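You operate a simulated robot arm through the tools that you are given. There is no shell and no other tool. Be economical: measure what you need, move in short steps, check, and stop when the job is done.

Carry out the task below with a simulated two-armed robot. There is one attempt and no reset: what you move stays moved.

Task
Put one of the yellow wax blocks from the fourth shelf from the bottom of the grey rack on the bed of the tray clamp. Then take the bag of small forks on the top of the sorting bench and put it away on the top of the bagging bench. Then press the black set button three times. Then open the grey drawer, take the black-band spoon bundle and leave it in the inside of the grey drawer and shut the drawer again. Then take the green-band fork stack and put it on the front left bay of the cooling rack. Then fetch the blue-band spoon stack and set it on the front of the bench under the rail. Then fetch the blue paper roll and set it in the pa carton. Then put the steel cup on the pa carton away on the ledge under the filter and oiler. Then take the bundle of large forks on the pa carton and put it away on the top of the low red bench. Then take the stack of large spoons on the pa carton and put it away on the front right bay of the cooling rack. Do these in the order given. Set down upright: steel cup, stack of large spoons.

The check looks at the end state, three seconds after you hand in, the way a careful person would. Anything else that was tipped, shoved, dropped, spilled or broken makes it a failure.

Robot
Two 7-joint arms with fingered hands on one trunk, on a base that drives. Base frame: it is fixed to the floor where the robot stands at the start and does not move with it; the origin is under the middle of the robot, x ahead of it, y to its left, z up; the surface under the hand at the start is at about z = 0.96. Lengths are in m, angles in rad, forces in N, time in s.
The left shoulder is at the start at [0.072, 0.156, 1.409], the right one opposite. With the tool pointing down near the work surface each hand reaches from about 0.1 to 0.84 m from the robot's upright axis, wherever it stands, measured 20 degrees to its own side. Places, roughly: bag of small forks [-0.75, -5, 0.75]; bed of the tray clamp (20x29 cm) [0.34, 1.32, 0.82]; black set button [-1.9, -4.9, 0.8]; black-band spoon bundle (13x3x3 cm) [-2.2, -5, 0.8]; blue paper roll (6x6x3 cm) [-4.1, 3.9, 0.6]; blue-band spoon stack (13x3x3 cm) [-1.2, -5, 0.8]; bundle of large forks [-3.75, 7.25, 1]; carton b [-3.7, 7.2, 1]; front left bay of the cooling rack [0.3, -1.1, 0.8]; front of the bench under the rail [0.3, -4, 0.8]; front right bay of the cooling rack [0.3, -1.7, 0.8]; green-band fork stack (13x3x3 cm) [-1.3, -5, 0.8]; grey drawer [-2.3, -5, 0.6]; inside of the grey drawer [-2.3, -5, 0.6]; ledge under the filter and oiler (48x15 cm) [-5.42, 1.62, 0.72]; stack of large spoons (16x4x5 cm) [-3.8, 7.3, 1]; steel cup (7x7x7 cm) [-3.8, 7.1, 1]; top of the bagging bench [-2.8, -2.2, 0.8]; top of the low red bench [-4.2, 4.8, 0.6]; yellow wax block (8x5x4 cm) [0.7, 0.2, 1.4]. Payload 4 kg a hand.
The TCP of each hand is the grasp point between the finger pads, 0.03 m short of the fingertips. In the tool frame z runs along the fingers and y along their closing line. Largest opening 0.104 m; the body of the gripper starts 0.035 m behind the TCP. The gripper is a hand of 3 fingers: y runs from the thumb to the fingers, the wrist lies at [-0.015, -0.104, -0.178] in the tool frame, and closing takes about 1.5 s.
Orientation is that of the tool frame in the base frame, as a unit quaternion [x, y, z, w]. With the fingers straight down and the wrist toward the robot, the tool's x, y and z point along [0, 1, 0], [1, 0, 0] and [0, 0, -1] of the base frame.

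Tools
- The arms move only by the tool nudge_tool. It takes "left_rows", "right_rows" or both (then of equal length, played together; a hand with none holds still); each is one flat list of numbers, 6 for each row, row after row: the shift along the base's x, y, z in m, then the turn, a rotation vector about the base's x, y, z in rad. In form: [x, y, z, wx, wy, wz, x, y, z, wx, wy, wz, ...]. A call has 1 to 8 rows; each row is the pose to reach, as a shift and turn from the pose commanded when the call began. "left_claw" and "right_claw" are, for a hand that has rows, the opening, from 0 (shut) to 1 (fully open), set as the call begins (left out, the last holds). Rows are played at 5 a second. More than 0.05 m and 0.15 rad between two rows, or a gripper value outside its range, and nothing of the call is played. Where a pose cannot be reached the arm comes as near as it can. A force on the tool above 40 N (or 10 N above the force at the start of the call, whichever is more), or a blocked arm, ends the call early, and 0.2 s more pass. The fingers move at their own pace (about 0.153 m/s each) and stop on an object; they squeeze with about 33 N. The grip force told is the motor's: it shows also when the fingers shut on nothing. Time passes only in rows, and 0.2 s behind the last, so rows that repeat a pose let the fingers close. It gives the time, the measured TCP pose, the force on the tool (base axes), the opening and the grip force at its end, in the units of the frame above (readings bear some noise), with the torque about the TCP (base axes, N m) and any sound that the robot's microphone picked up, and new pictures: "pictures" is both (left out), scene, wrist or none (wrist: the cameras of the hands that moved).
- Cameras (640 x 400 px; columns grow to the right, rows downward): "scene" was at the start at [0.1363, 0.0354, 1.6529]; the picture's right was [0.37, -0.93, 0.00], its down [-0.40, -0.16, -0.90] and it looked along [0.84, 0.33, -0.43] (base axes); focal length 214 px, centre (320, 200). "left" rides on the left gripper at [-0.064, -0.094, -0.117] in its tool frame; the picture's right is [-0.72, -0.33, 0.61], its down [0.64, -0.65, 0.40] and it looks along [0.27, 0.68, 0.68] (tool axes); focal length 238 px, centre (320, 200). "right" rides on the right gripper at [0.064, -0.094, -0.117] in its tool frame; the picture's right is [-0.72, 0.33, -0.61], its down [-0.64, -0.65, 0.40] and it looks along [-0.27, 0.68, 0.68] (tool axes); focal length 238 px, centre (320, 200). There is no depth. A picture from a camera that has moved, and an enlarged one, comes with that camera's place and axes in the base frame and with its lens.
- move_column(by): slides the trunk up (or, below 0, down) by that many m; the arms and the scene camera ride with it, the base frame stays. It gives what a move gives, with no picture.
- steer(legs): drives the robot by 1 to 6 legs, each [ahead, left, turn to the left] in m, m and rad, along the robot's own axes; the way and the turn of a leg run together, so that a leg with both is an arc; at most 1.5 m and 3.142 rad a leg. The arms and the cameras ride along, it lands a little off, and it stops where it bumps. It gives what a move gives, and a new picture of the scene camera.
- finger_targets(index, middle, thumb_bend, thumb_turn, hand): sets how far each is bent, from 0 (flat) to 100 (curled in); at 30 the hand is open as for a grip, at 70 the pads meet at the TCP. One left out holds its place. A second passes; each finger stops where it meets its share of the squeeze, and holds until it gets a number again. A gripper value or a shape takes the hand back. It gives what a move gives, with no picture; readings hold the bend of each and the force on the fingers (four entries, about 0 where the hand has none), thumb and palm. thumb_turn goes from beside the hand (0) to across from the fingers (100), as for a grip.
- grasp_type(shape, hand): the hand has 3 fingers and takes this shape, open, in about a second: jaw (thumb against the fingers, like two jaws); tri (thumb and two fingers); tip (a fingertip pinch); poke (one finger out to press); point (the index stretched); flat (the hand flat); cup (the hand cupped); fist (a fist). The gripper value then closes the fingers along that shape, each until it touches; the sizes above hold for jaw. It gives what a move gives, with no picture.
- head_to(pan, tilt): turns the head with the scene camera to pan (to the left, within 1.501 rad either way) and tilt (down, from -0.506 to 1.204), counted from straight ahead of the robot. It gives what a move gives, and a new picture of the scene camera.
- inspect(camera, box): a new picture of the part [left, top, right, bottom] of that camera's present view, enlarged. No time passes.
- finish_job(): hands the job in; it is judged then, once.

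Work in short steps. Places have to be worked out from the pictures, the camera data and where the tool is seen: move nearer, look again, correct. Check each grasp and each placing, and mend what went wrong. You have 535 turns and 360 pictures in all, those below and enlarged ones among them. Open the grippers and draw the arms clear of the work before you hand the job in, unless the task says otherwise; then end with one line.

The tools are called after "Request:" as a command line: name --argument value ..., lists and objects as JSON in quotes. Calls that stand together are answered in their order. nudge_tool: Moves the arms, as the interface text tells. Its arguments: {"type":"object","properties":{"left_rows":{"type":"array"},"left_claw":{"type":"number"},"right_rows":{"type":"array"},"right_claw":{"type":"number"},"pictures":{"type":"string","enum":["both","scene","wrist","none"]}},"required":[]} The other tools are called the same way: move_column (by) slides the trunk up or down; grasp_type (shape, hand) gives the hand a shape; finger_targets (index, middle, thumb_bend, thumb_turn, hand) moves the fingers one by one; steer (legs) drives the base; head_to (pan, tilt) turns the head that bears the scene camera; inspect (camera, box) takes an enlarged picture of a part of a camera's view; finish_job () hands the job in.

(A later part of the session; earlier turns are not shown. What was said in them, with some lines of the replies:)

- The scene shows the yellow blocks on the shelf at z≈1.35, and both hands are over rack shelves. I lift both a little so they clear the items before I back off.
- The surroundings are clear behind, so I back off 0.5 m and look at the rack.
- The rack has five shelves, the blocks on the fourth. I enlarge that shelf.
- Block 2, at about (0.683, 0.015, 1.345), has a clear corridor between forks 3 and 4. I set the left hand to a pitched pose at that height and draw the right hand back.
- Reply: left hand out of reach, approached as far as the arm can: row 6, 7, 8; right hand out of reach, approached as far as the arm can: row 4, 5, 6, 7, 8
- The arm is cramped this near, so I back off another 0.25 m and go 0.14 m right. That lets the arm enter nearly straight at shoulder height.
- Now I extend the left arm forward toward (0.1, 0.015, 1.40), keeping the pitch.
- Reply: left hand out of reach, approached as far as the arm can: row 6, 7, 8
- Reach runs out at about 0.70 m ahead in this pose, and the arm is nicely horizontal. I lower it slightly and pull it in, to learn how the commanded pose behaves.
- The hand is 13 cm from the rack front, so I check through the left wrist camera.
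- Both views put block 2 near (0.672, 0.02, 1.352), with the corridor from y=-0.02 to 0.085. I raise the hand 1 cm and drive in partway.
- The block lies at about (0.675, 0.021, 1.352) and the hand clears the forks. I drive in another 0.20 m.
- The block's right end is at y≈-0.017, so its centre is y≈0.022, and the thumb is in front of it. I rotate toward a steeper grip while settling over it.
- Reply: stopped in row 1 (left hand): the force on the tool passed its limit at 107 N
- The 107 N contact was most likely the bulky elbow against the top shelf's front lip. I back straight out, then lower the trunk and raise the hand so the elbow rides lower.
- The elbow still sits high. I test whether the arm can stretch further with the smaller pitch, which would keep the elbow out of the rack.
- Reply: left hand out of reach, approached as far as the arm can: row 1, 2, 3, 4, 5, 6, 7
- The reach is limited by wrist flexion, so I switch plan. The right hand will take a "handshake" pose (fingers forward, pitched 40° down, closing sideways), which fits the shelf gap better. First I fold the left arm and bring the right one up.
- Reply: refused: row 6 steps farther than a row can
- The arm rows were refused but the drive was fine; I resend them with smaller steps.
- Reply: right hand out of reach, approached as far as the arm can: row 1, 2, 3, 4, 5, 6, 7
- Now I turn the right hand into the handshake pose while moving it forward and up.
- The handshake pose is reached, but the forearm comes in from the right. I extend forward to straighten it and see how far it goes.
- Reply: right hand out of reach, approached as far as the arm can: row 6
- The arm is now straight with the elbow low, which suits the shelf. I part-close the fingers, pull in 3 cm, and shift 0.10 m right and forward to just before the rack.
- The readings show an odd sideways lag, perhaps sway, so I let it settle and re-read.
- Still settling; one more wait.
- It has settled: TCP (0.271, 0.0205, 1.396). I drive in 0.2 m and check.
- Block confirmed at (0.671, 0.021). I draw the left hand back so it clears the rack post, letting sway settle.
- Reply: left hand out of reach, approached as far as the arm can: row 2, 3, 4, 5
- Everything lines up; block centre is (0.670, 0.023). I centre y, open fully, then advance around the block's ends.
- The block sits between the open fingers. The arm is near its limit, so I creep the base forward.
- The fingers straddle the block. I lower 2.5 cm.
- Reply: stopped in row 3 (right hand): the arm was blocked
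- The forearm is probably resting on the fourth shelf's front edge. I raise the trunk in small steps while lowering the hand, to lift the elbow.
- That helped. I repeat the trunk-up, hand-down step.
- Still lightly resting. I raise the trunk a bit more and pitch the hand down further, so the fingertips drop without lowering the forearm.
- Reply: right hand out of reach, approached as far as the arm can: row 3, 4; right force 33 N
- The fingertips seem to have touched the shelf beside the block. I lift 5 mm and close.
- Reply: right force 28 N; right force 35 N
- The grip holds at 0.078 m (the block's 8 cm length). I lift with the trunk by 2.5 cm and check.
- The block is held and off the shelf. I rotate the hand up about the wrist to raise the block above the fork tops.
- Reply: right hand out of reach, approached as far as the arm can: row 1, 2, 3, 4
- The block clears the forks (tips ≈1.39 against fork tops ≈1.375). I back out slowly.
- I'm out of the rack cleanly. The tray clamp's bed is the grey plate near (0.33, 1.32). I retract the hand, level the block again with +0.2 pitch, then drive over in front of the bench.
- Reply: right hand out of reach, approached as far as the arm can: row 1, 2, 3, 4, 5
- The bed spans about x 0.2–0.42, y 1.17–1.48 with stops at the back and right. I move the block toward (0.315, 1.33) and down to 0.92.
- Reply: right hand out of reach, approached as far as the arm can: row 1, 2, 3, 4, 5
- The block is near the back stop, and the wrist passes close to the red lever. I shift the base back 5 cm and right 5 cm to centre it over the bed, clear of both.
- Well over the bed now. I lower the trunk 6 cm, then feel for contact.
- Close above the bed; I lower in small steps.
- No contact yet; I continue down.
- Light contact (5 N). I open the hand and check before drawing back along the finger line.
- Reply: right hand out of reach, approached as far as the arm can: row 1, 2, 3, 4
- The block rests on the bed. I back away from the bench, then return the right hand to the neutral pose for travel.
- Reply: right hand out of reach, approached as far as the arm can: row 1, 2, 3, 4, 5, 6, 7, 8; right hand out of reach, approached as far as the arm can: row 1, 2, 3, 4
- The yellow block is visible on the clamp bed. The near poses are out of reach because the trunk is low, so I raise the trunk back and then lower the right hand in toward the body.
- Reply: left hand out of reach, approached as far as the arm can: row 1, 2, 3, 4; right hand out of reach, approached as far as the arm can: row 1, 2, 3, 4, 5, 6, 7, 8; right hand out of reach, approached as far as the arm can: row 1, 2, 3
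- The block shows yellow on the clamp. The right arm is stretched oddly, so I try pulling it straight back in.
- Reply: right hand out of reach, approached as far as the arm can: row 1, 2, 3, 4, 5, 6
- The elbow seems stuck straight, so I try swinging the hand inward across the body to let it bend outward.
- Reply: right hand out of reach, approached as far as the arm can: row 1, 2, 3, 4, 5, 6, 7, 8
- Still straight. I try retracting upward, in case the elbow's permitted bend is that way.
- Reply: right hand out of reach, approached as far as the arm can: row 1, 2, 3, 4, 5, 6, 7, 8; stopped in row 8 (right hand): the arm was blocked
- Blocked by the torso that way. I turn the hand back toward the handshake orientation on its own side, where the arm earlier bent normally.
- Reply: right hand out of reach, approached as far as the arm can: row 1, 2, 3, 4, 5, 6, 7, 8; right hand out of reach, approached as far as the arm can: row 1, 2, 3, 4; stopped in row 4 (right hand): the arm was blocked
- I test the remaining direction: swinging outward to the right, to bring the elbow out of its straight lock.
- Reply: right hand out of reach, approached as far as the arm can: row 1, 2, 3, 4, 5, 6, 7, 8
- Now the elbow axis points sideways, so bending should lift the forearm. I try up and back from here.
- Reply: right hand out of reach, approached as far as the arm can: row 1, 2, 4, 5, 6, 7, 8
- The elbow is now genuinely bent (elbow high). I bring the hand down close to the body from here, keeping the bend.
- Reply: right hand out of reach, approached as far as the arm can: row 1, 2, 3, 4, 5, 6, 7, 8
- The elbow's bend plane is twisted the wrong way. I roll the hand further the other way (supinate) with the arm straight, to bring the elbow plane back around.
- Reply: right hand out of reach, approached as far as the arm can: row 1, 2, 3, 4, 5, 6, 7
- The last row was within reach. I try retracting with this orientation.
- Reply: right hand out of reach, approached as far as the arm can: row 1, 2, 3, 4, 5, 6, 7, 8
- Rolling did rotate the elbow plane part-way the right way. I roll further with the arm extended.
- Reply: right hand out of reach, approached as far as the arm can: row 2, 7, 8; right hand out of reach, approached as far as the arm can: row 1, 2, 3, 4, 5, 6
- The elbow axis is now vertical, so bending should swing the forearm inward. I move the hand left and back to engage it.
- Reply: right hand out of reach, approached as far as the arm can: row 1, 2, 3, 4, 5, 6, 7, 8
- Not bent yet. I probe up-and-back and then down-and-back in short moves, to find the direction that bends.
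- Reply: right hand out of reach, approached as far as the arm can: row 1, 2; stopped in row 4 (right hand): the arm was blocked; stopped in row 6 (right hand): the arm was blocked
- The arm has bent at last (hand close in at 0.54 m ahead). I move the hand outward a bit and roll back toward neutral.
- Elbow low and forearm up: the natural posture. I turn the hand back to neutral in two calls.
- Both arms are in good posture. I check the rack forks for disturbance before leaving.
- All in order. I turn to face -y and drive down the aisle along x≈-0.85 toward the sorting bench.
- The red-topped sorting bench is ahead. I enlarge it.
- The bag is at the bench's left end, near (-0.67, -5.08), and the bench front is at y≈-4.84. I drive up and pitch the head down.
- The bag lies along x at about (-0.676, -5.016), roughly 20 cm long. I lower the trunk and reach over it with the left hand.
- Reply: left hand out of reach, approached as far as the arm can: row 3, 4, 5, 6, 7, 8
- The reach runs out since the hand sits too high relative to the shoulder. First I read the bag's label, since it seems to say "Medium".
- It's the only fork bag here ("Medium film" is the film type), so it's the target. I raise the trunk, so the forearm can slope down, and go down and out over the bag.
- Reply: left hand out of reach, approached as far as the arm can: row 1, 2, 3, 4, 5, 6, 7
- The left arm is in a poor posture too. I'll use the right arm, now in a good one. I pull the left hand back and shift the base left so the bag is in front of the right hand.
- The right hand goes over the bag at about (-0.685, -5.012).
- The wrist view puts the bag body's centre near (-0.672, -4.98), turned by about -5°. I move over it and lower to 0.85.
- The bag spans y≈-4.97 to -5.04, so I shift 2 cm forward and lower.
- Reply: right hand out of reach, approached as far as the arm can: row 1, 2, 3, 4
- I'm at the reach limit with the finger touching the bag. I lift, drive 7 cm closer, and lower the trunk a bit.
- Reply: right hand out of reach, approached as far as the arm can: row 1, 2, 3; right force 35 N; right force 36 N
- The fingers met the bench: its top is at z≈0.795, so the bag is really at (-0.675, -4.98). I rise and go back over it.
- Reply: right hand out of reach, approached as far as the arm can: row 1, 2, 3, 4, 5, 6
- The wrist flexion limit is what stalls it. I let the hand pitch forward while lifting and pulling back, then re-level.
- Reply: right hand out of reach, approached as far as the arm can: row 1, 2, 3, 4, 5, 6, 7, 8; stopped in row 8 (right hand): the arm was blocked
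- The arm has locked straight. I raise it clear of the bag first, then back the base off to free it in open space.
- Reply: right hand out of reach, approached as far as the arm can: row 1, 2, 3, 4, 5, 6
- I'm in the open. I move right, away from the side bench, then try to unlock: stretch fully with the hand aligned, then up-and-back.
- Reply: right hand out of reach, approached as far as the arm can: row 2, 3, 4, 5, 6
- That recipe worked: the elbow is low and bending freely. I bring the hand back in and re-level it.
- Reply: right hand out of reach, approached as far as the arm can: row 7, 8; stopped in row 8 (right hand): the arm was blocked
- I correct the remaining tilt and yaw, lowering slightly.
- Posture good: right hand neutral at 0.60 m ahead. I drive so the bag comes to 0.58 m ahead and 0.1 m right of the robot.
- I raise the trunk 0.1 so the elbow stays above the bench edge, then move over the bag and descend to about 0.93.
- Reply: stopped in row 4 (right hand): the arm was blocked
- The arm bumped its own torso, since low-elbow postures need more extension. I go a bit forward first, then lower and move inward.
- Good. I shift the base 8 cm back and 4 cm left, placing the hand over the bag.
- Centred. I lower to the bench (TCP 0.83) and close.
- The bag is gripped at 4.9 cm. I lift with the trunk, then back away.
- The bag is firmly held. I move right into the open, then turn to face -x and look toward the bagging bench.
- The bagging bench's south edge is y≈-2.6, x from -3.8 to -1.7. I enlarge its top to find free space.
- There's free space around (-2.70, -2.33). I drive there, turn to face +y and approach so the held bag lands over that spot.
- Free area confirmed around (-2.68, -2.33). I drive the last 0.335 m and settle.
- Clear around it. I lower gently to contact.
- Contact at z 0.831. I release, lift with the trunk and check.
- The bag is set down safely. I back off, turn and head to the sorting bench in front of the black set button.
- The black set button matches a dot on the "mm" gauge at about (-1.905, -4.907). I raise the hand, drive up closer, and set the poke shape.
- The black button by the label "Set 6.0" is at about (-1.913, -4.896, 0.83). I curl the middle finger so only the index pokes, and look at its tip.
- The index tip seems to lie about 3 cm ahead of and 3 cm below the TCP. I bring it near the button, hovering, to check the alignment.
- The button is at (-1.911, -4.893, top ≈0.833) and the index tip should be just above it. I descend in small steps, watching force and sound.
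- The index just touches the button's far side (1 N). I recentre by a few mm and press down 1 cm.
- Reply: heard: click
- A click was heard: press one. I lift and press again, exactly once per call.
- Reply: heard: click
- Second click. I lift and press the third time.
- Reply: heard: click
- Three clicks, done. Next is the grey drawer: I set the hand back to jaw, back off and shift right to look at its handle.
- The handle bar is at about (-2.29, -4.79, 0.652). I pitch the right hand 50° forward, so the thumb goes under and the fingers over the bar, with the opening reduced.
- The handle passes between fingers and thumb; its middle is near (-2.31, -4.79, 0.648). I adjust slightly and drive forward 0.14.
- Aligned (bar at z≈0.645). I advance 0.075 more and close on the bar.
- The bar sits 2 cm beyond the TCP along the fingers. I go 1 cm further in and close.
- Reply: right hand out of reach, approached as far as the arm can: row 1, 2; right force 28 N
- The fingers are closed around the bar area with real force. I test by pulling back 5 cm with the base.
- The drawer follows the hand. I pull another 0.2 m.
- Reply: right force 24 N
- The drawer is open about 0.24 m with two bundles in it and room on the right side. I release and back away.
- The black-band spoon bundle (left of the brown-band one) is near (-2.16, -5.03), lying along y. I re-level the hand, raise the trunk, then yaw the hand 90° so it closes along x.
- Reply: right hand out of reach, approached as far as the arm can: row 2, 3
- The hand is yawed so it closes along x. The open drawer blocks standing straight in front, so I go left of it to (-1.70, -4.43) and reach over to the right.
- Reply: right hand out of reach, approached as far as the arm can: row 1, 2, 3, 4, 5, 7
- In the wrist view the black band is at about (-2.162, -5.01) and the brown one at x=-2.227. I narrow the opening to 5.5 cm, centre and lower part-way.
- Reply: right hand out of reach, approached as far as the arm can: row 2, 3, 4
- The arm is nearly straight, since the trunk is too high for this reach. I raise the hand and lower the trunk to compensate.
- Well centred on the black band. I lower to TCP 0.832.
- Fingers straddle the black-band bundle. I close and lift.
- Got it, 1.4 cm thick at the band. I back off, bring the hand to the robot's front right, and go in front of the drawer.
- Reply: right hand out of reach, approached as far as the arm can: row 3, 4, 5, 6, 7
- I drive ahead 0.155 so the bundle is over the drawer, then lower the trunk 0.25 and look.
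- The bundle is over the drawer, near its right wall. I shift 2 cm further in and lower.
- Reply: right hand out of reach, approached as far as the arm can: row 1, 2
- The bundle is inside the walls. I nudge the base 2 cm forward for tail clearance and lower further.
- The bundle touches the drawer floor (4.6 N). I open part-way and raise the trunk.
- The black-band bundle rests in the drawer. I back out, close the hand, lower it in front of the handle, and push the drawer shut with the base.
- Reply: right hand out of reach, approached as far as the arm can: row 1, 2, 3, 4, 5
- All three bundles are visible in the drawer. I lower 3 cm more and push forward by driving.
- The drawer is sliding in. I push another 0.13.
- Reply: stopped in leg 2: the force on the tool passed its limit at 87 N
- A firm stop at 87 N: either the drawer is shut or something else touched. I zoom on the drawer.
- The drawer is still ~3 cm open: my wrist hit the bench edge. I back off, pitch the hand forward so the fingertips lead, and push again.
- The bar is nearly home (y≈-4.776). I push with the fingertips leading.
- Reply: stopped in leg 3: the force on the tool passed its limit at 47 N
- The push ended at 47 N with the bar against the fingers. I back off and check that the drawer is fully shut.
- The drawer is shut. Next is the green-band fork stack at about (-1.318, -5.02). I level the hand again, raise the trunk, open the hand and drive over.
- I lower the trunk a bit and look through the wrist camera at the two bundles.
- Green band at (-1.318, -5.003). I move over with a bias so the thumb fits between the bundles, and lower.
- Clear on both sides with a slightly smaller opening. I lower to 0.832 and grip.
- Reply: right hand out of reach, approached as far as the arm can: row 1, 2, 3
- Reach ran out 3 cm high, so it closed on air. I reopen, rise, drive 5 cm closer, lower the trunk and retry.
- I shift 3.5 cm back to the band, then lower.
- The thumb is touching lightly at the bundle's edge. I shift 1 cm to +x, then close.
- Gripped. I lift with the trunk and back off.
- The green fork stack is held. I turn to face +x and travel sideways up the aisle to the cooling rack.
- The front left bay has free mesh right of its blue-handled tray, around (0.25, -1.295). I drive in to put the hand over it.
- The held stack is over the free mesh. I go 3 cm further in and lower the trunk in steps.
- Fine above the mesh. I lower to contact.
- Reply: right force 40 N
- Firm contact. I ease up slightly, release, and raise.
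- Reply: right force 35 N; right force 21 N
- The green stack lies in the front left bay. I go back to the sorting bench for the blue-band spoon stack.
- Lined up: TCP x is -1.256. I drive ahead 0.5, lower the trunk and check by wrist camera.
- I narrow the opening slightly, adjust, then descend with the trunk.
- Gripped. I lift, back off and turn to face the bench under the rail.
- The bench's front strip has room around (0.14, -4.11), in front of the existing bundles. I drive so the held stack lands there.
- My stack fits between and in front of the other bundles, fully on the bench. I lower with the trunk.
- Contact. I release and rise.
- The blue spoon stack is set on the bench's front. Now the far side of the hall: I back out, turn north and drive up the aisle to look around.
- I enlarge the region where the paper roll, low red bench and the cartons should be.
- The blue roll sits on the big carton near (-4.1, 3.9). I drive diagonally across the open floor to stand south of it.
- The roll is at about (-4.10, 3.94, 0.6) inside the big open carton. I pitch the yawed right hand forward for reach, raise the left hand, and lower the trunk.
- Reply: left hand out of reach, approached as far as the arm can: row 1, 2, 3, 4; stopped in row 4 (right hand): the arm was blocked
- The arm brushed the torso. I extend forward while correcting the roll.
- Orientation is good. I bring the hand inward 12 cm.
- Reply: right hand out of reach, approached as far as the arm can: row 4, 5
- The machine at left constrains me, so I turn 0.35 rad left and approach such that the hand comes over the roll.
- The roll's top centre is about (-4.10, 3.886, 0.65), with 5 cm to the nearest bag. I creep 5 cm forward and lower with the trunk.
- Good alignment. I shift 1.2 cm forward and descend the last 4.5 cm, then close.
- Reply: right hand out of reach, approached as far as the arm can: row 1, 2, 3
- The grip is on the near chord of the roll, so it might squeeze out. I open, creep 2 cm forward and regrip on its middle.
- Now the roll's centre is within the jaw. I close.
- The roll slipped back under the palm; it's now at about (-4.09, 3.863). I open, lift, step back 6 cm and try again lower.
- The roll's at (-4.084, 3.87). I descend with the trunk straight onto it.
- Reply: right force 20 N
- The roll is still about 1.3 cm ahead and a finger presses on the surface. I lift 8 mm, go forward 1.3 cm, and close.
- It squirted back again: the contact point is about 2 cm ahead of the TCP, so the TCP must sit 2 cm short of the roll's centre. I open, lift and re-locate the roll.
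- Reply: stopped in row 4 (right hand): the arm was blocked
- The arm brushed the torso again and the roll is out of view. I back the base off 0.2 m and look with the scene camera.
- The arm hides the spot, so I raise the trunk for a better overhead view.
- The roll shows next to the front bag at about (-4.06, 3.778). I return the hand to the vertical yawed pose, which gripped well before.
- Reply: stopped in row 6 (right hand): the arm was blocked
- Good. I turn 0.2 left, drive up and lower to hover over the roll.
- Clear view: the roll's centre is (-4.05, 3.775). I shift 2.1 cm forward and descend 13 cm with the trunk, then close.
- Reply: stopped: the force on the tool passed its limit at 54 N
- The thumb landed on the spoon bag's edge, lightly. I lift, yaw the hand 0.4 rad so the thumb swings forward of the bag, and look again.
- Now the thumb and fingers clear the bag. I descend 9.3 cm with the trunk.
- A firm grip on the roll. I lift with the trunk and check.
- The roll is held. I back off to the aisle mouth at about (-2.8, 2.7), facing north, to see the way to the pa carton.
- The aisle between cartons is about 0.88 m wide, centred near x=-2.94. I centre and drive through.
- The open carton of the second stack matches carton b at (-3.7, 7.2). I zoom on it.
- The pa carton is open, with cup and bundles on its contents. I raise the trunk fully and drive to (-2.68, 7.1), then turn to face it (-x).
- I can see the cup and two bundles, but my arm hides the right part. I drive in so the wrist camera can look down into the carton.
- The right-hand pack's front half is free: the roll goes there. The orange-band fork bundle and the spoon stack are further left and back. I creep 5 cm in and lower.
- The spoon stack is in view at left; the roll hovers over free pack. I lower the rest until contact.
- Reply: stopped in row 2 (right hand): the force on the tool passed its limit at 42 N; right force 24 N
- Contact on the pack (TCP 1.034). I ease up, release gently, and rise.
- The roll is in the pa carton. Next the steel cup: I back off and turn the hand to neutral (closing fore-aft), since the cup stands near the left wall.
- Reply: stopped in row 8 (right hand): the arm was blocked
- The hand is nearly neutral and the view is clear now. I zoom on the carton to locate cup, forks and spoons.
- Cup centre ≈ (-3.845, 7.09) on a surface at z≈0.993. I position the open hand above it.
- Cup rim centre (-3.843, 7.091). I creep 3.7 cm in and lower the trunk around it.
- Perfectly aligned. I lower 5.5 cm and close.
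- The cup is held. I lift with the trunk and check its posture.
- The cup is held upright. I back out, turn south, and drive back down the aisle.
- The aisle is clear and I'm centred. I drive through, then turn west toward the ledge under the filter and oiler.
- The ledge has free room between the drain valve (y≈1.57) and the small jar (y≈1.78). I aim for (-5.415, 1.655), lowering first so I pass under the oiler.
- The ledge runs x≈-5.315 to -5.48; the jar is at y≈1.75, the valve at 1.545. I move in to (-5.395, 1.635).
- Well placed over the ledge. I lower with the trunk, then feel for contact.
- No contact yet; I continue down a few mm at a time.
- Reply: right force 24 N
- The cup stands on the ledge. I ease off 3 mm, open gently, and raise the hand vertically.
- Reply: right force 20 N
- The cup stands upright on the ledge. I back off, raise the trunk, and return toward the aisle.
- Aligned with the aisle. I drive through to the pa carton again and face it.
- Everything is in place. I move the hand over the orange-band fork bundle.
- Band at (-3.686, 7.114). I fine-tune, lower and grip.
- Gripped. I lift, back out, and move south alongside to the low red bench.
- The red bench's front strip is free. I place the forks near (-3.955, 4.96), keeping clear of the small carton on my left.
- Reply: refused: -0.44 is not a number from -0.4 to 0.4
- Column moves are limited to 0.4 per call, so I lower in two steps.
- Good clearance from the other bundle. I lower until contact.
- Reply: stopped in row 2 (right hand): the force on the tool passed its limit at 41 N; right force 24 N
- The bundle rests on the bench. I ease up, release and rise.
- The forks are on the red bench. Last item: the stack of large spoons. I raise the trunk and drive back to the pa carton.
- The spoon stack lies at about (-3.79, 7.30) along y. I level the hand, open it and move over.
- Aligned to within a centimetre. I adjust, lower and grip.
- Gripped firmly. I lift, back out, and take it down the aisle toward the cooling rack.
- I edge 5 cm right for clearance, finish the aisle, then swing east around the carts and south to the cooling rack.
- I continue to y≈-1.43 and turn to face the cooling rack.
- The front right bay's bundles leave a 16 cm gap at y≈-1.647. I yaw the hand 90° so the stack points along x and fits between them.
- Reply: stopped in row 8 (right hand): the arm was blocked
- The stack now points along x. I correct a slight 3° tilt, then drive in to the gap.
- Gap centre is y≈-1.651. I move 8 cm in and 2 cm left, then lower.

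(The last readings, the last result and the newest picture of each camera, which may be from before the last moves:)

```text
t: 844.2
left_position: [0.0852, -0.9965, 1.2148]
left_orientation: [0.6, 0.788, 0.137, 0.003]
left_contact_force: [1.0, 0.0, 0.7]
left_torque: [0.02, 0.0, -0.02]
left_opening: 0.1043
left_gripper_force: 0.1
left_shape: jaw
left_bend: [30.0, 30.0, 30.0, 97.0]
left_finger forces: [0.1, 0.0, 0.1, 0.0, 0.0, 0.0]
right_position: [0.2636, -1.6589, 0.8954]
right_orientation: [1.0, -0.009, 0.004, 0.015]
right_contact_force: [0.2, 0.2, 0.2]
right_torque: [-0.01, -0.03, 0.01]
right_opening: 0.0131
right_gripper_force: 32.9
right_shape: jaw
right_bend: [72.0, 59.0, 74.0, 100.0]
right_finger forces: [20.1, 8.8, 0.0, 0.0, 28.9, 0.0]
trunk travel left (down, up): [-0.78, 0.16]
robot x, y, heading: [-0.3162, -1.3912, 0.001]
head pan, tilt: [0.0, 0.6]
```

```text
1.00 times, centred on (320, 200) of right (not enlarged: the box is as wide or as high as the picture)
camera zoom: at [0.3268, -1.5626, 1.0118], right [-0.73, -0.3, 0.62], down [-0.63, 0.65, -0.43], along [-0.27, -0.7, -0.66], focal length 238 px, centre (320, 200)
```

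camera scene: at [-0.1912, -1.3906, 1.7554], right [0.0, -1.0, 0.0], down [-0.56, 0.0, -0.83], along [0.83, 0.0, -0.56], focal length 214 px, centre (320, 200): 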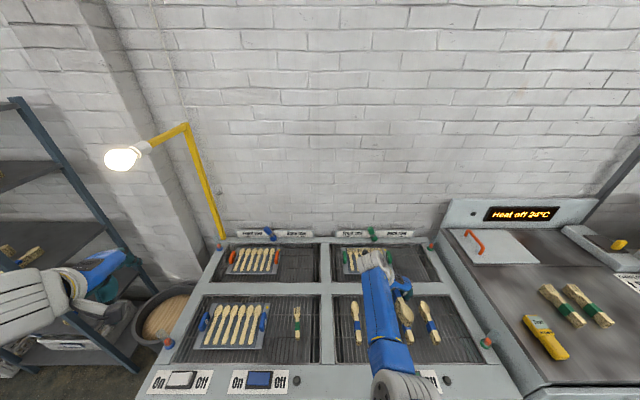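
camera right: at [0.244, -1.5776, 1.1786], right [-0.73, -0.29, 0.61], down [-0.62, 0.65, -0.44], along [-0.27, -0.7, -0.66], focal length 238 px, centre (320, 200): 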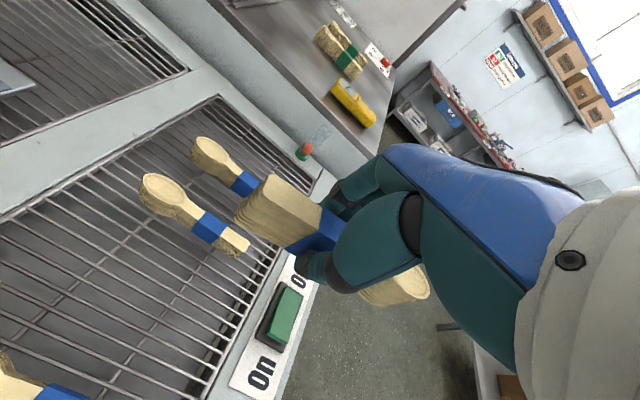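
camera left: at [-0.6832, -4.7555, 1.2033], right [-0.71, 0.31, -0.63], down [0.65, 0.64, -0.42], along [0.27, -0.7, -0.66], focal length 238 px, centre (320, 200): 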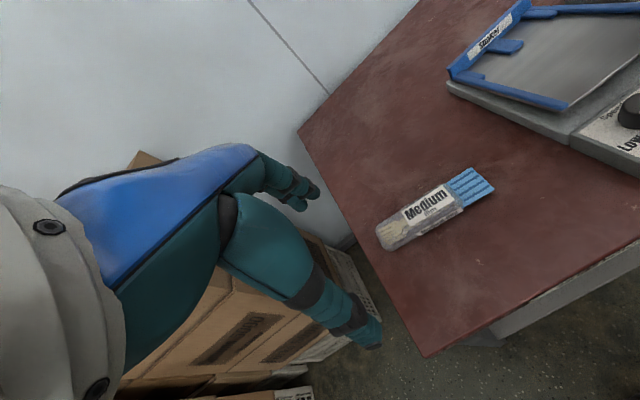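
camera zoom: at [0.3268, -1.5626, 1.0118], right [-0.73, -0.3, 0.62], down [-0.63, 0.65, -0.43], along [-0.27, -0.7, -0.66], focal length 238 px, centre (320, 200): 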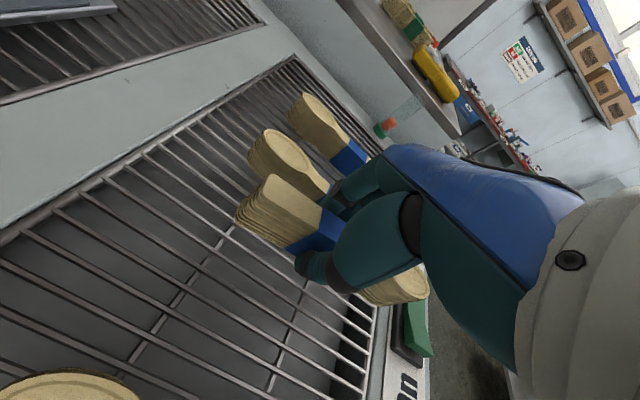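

Clear on both sides. I fix the last 1.7° tilt and lower to contact.

Request:
nudge_tool --right_rows '[0, 0.002, -0.012, 0.015, -0.004, 0, 0, 0.005, -0.024, 0.03, -0.008, 0, 0, 0.005, -0.032, 0.03, -0.008, 0]' --pictures "none"

Request:
nudge_tool --right_rows '[0, 0, -0.004, 0, 0, 0, 0, 0, -0.008, 0, 0, 0]' --pictures "wrist"

```text
t: 845.0
left_position: [0.0831, -0.9954, 1.2145]
left_orientation: [0.601, 0.788, 0.138, 0.004]
left_contact_force: [-0.1, 0.6, -0.2]
left_torque: [-0.01, -0.02, -0.01]
left_opening: 0.104
left_gripper_force: 0.0
left_shape: jaw
left_bend: [30.0, 30.0, 30.0, 97.0]
left_finger forces: [0.0, 0.1, 0.1, 0.0, 0.1, 0.0]
right_position: [0.2621, -1.6501, 0.8647]
right_orientation: [1.0, -0.007, 0.008, -0.001]
right_contact_force: [0.2, -0.7, -1.2]
right_torque: [0.02, -0.01, -0.03]
right_opening: 0.0133
right_gripper_force: 32.8
right_shape: jaw
right_bend: [72.0, 59.0, 74.0, 100.0]
right_finger forces: [20.2, 8.8, 0.0, 0.1, 28.8, 0.0]
trunk travel left (down, up): [-0.78, 0.16]
robot x, y, heading: [-0.3129, -1.3925, 0.0]
head pan, tilt: [0.0, 0.6]
```

```text
t: 845.6
left_position: [0.0844, -0.9952, 1.2152]
left_orientation: [0.601, 0.787, 0.136, 0.006]
left_contact_force: [-0.4, 0.2, 0.1]
left_torque: [0.02, -0.02, -0.01]
left_opening: 0.1039
left_gripper_force: 0.1
left_shape: jaw
left_bend: [30.0, 30.0, 30.0, 97.0]
left_finger forces: [0.1, 0.0, 0.1, 0.0, 0.0, 0.0]
right_position: [0.2614, -1.6516, 0.8556]
right_orientation: [1.0, -0.008, 0.008, 0.0]
right_contact_force: [0.6, -0.4, -1.6]
right_torque: [-0.02, -0.02, 0.0]
right_opening: 0.0132
right_gripper_force: 33.2
right_shape: jaw
right_bend: [72.0, 59.0, 74.0, 100.0]
right_finger forces: [20.2, 8.8, 0.0, 0.0, 28.9, 0.0]
trunk travel left (down, up): [-0.78, 0.16]
robot x, y, heading: [-0.3143, -1.387, 0.0]
head pan, tilt: [0.0, 0.6]
camera right: at [0.3251, -1.5585, 0.9763], right [-0.73, -0.32, 0.6], down [-0.62, 0.66, -0.41], along [-0.27, -0.68, -0.68], focal length 238 px, centre (320, 200)
```

right: 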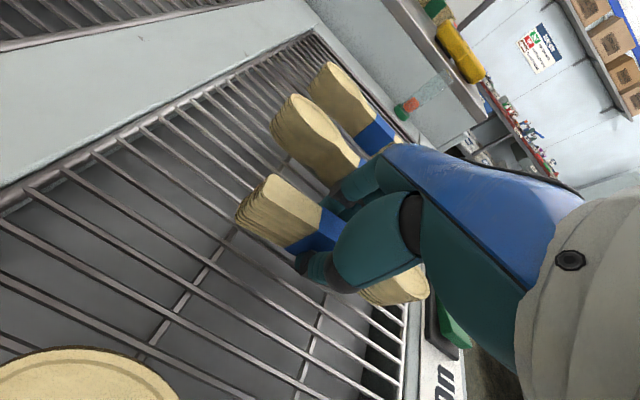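

Request:
nudge_tool --right_rows '[0, 0, -0.004, 0, 0, 0, 0, 0, -0.008, 0, 0, 0]' --pictures "none"

```text
t: 846.2
left_position: [0.0828, -0.9953, 1.2164]
left_orientation: [0.602, 0.787, 0.136, 0.005]
left_contact_force: [0.4, 0.1, 0.0]
left_torque: [0.01, -0.03, 0.04]
left_opening: 0.1038
left_gripper_force: 0.0
left_shape: jaw
left_bend: [30.0, 30.0, 30.0, 97.0]
left_finger forces: [0.1, 0.0, 0.0, 0.0, 0.0, 0.1]
right_position: [0.2632, -1.6517, 0.8514]
right_orientation: [1.0, -0.007, 0.009, 0.0]
right_contact_force: [1.6, 0.7, 2.1]
right_torque: [-0.08, -0.02, -0.01]
right_opening: 0.0133
right_gripper_force: 33.0
right_shape: jaw
right_bend: [72.0, 59.0, 74.0, 100.0]
right_finger forces: [21.8, 9.3, 0.0, 0.1, 29.3, 0.1]
trunk travel left (down, up): [-0.78, 0.16]
robot x, y, heading: [-0.313, -1.3885, 0.006]
head pan, tilt: [0.0, 0.6]
```

Light contact begins (2 N). I settle 3 mm more, then release gently and rise.

Request:
nudge_tool --right_rows '[0, 0, -0.003, 0, 0, 0, 0, 0, -0.003, 0, 0, 0]' --pictures "none"

Request:
nudge_tool --right_rows '[0, 0, 0, 0, 0, 0, 0, 0, 0, 0, 0, 0, 0, 0, 0, 0, 0, 0, 0, 0, 0, 0, 0, 0]' --right_claw 0.5 --pictures "none"

Request:
move_column --by 0.16

Request:
inspect --camera "right" --box '[0, 0, 640, 400]'

```text
t: 846.8
left_position: [0.0798, -0.9954, 1.2163]
left_orientation: [0.601, 0.787, 0.137, 0.006]
left_contact_force: [0.3, 0.3, 0.4]
left_torque: [-0.04, -0.04, 0.0]
left_opening: 0.1038
left_gripper_force: 0.0
left_shape: jaw
left_bend: [30.0, 30.0, 30.0, 97.0]
left_finger forces: [0.0, 0.1, 0.0, 0.0, 0.0, 0.0]
right_position: [0.2633, -1.652, 0.8507]
right_orientation: [1.0, -0.008, 0.013, 0.002]
right_contact_force: [1.7, -2.0, 19.0]
right_torque: [-0.21, -0.09, -0.04]
right_opening: 0.0138
right_gripper_force: 33.0
right_shape: jaw
right_bend: [72.0, 59.0, 74.0, 100.0]
right_finger forces: [32.9, 9.5, 0.0, 0.0, 35.6, 0.0]
trunk travel left (down, up): [-0.78, 0.16]
robot x, y, heading: [-0.3128, -1.3895, 0.002]
head pan, tilt: [0.0, 0.6]
```

```text
t: 847.8
left_position: [0.0804, -0.9945, 1.2175]
left_orientation: [0.601, 0.787, 0.137, 0.007]
left_contact_force: [0.2, -0.2, -0.4]
left_torque: [0.03, 0.03, 0.01]
left_opening: 0.104
left_gripper_force: 0.1
left_shape: jaw
left_bend: [30.0, 30.0, 30.0, 97.0]
left_finger forces: [0.0, 0.1, 0.1, 0.0, 0.0, 0.1]
right_position: [0.2598, -1.6507, 0.8508]
right_orientation: [1.0, -0.007, 0.011, 0.001]
right_contact_force: [2.3, 0.7, 24.9]
right_torque: [0.08, -0.15, 0.03]
right_opening: 0.0464
right_gripper_force: 0.2
right_shape: jaw
right_bend: [75.0, 46.0, 74.0, 100.0]
right_finger forces: [8.0, 3.7, 0.2, 0.0, 13.2, 0.1]
trunk travel left (down, up): [-0.78, 0.16]
robot x, y, heading: [-0.3143, -1.3914, 0.0]
head pan, tilt: [0.0, 0.6]
```

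```text
t: 849.6
left_position: [0.0848, -0.9953, 1.3753]
left_orientation: [0.602, 0.787, 0.136, 0.005]
left_contact_force: [-0.1, 0.6, 0.0]
left_torque: [-0.01, -0.04, -0.04]
left_opening: 0.1043
left_gripper_force: 0.1
left_shape: jaw
left_bend: [30.0, 30.0, 30.0, 97.0]
left_finger forces: [0.0, 0.1, 0.1, 0.0, 0.0, 0.0]
right_position: [0.2624, -1.6509, 1.0062]
right_orientation: [1.0, -0.008, 0.008, 0.0]
right_contact_force: [-0.2, 0.0, 0.2]
right_torque: [0.02, 0.0, 0.01]
right_opening: 0.0516
right_gripper_force: 0.1
right_shape: jaw
right_bend: [74.0, 45.0, 70.0, 100.0]
right_finger forces: [0.0, 0.0, 0.0, 0.0, 0.1, 0.0]
trunk travel left (down, up): [-0.94, 0.0]
robot x, y, heading: [-0.3127, -1.3944, -0.0]
head pan, tilt: [0.0, 0.6]
```

```text
1.00 times, centred on (320, 200) of right (not enlarged: the box is as wide or as high as the picture)
camera zoom: at [0.325, -1.5584, 1.1251], right [-0.73, -0.32, 0.6], down [-0.62, 0.66, -0.41], along [-0.27, -0.68, -0.68], focal length 238 px, centre (320, 200)
```

zoom: 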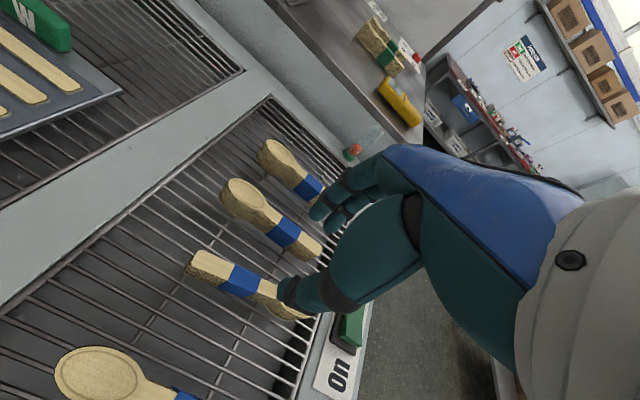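

The stack stands in the bay. I back the robot clear and take a final look.

Request:
steer --legs '[[-0.55, 0, 0]]'

Request:
inspect --camera "scene" --box '[200, 180, 440, 320]'

```text
t: 852.8
left_position: [-0.4648, -0.9953, 1.374]
left_orientation: [0.6, 0.788, 0.136, 0.003]
left_contact_force: [-0.3, -0.1, -0.8]
left_torque: [-0.01, -0.01, 0.01]
left_opening: 0.104
left_gripper_force: 0.1
left_shape: jaw
left_bend: [30.0, 30.0, 30.0, 97.0]
left_finger forces: [0.1, 0.0, 0.0, 0.1, 0.0, 0.1]
right_position: [-0.2875, -1.6508, 1.0052]
right_orientation: [1.0, -0.007, 0.007, 0.001]
right_contact_force: [0.2, -0.1, -0.5]
right_torque: [-0.01, 0.05, -0.02]
right_opening: 0.0515
right_gripper_force: 0.1
right_shape: jaw
right_bend: [74.0, 45.0, 70.0, 100.0]
right_finger forces: [0.0, 0.1, 0.0, 0.0, 0.0, 0.1]
trunk travel left (down, up): [-0.94, 0.0]
robot x, y, heading: [-0.8644, -1.3925, 0.0]
head pan, tilt: [0.0, 0.6]
camera scene: at [-0.7199, -1.3894, 1.7534], right [0.0, -1.0, 0.0], down [-0.57, 0.0, -0.82], along [0.82, 0.0, -0.57], focal length 214 px, centre (320, 200)
```

scene: 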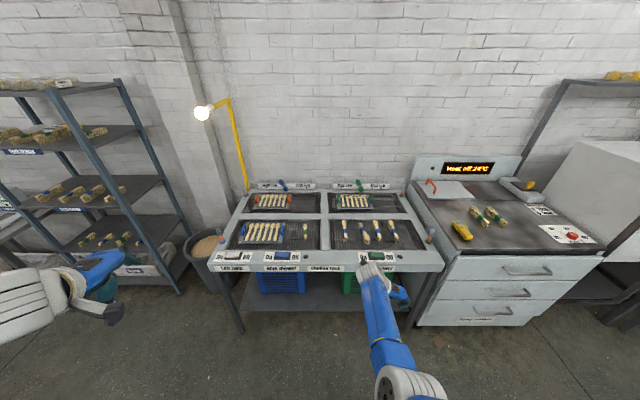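

```text
2.67 times, centred on (320, 250) of scene
camera zoom: at [-0.7199, -1.3894, 1.7534], right [0.0, -1.0, 0.0], down [-0.57, 0.0, -0.82], along [0.82, 0.0, -0.57], focal length 572 px, centre (320, 67)
```

zoom: 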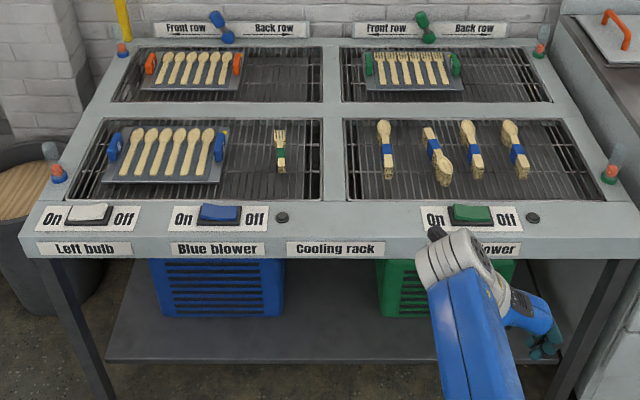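

All placements look right, with both stacks in their bays and the stack upright. I open the hand fully and hand in.

Request:
nudge_tool --right_rows '[0, 0, 0, 0, 0, 0, 0, 0, 0, 0, 0, 0, 0, 0, 0, 0, 0, 0]' --right_claw 1 --pictures "none"

Request:
finish_job

```text
t: 853.6
left_position: [-0.4676, -0.9941, 1.3757]
left_orientation: [0.598, 0.789, 0.138, 0.004]
left_contact_force: [0.9, -0.4, -0.5]
left_torque: [-0.02, 0.04, -0.01]
left_opening: 0.1039
left_gripper_force: 0.1
left_shape: jaw
left_bend: [30.0, 30.0, 30.0, 97.0]
left_finger forces: [0.0, 0.1, 0.0, 0.0, 0.0, 0.1]
right_position: [-0.2882, -1.6518, 1.0064]
right_orientation: [1.0, -0.008, 0.008, -0.001]
right_contact_force: [-0.1, 0.5, 0.1]
right_torque: [-0.02, 0.02, -0.04]
right_opening: 0.1038
right_gripper_force: 0.1
right_shape: jaw
right_bend: [30.0, 30.0, 30.0, 98.0]
right_finger forces: [0.1, 0.1, 0.0, 0.0, 0.0, 0.0]
trunk travel left (down, up): [-0.94, 0.0]
robot x, y, heading: [-0.8656, -1.3917, 0.003]
head pan, tilt: [0.0, 0.6]
```

```text
The job is handed in.
```

All ten steps were done in the order given and the job is handed in; I took "carton b" to be the pa carton and the orange-band bundle there to be the large forks.
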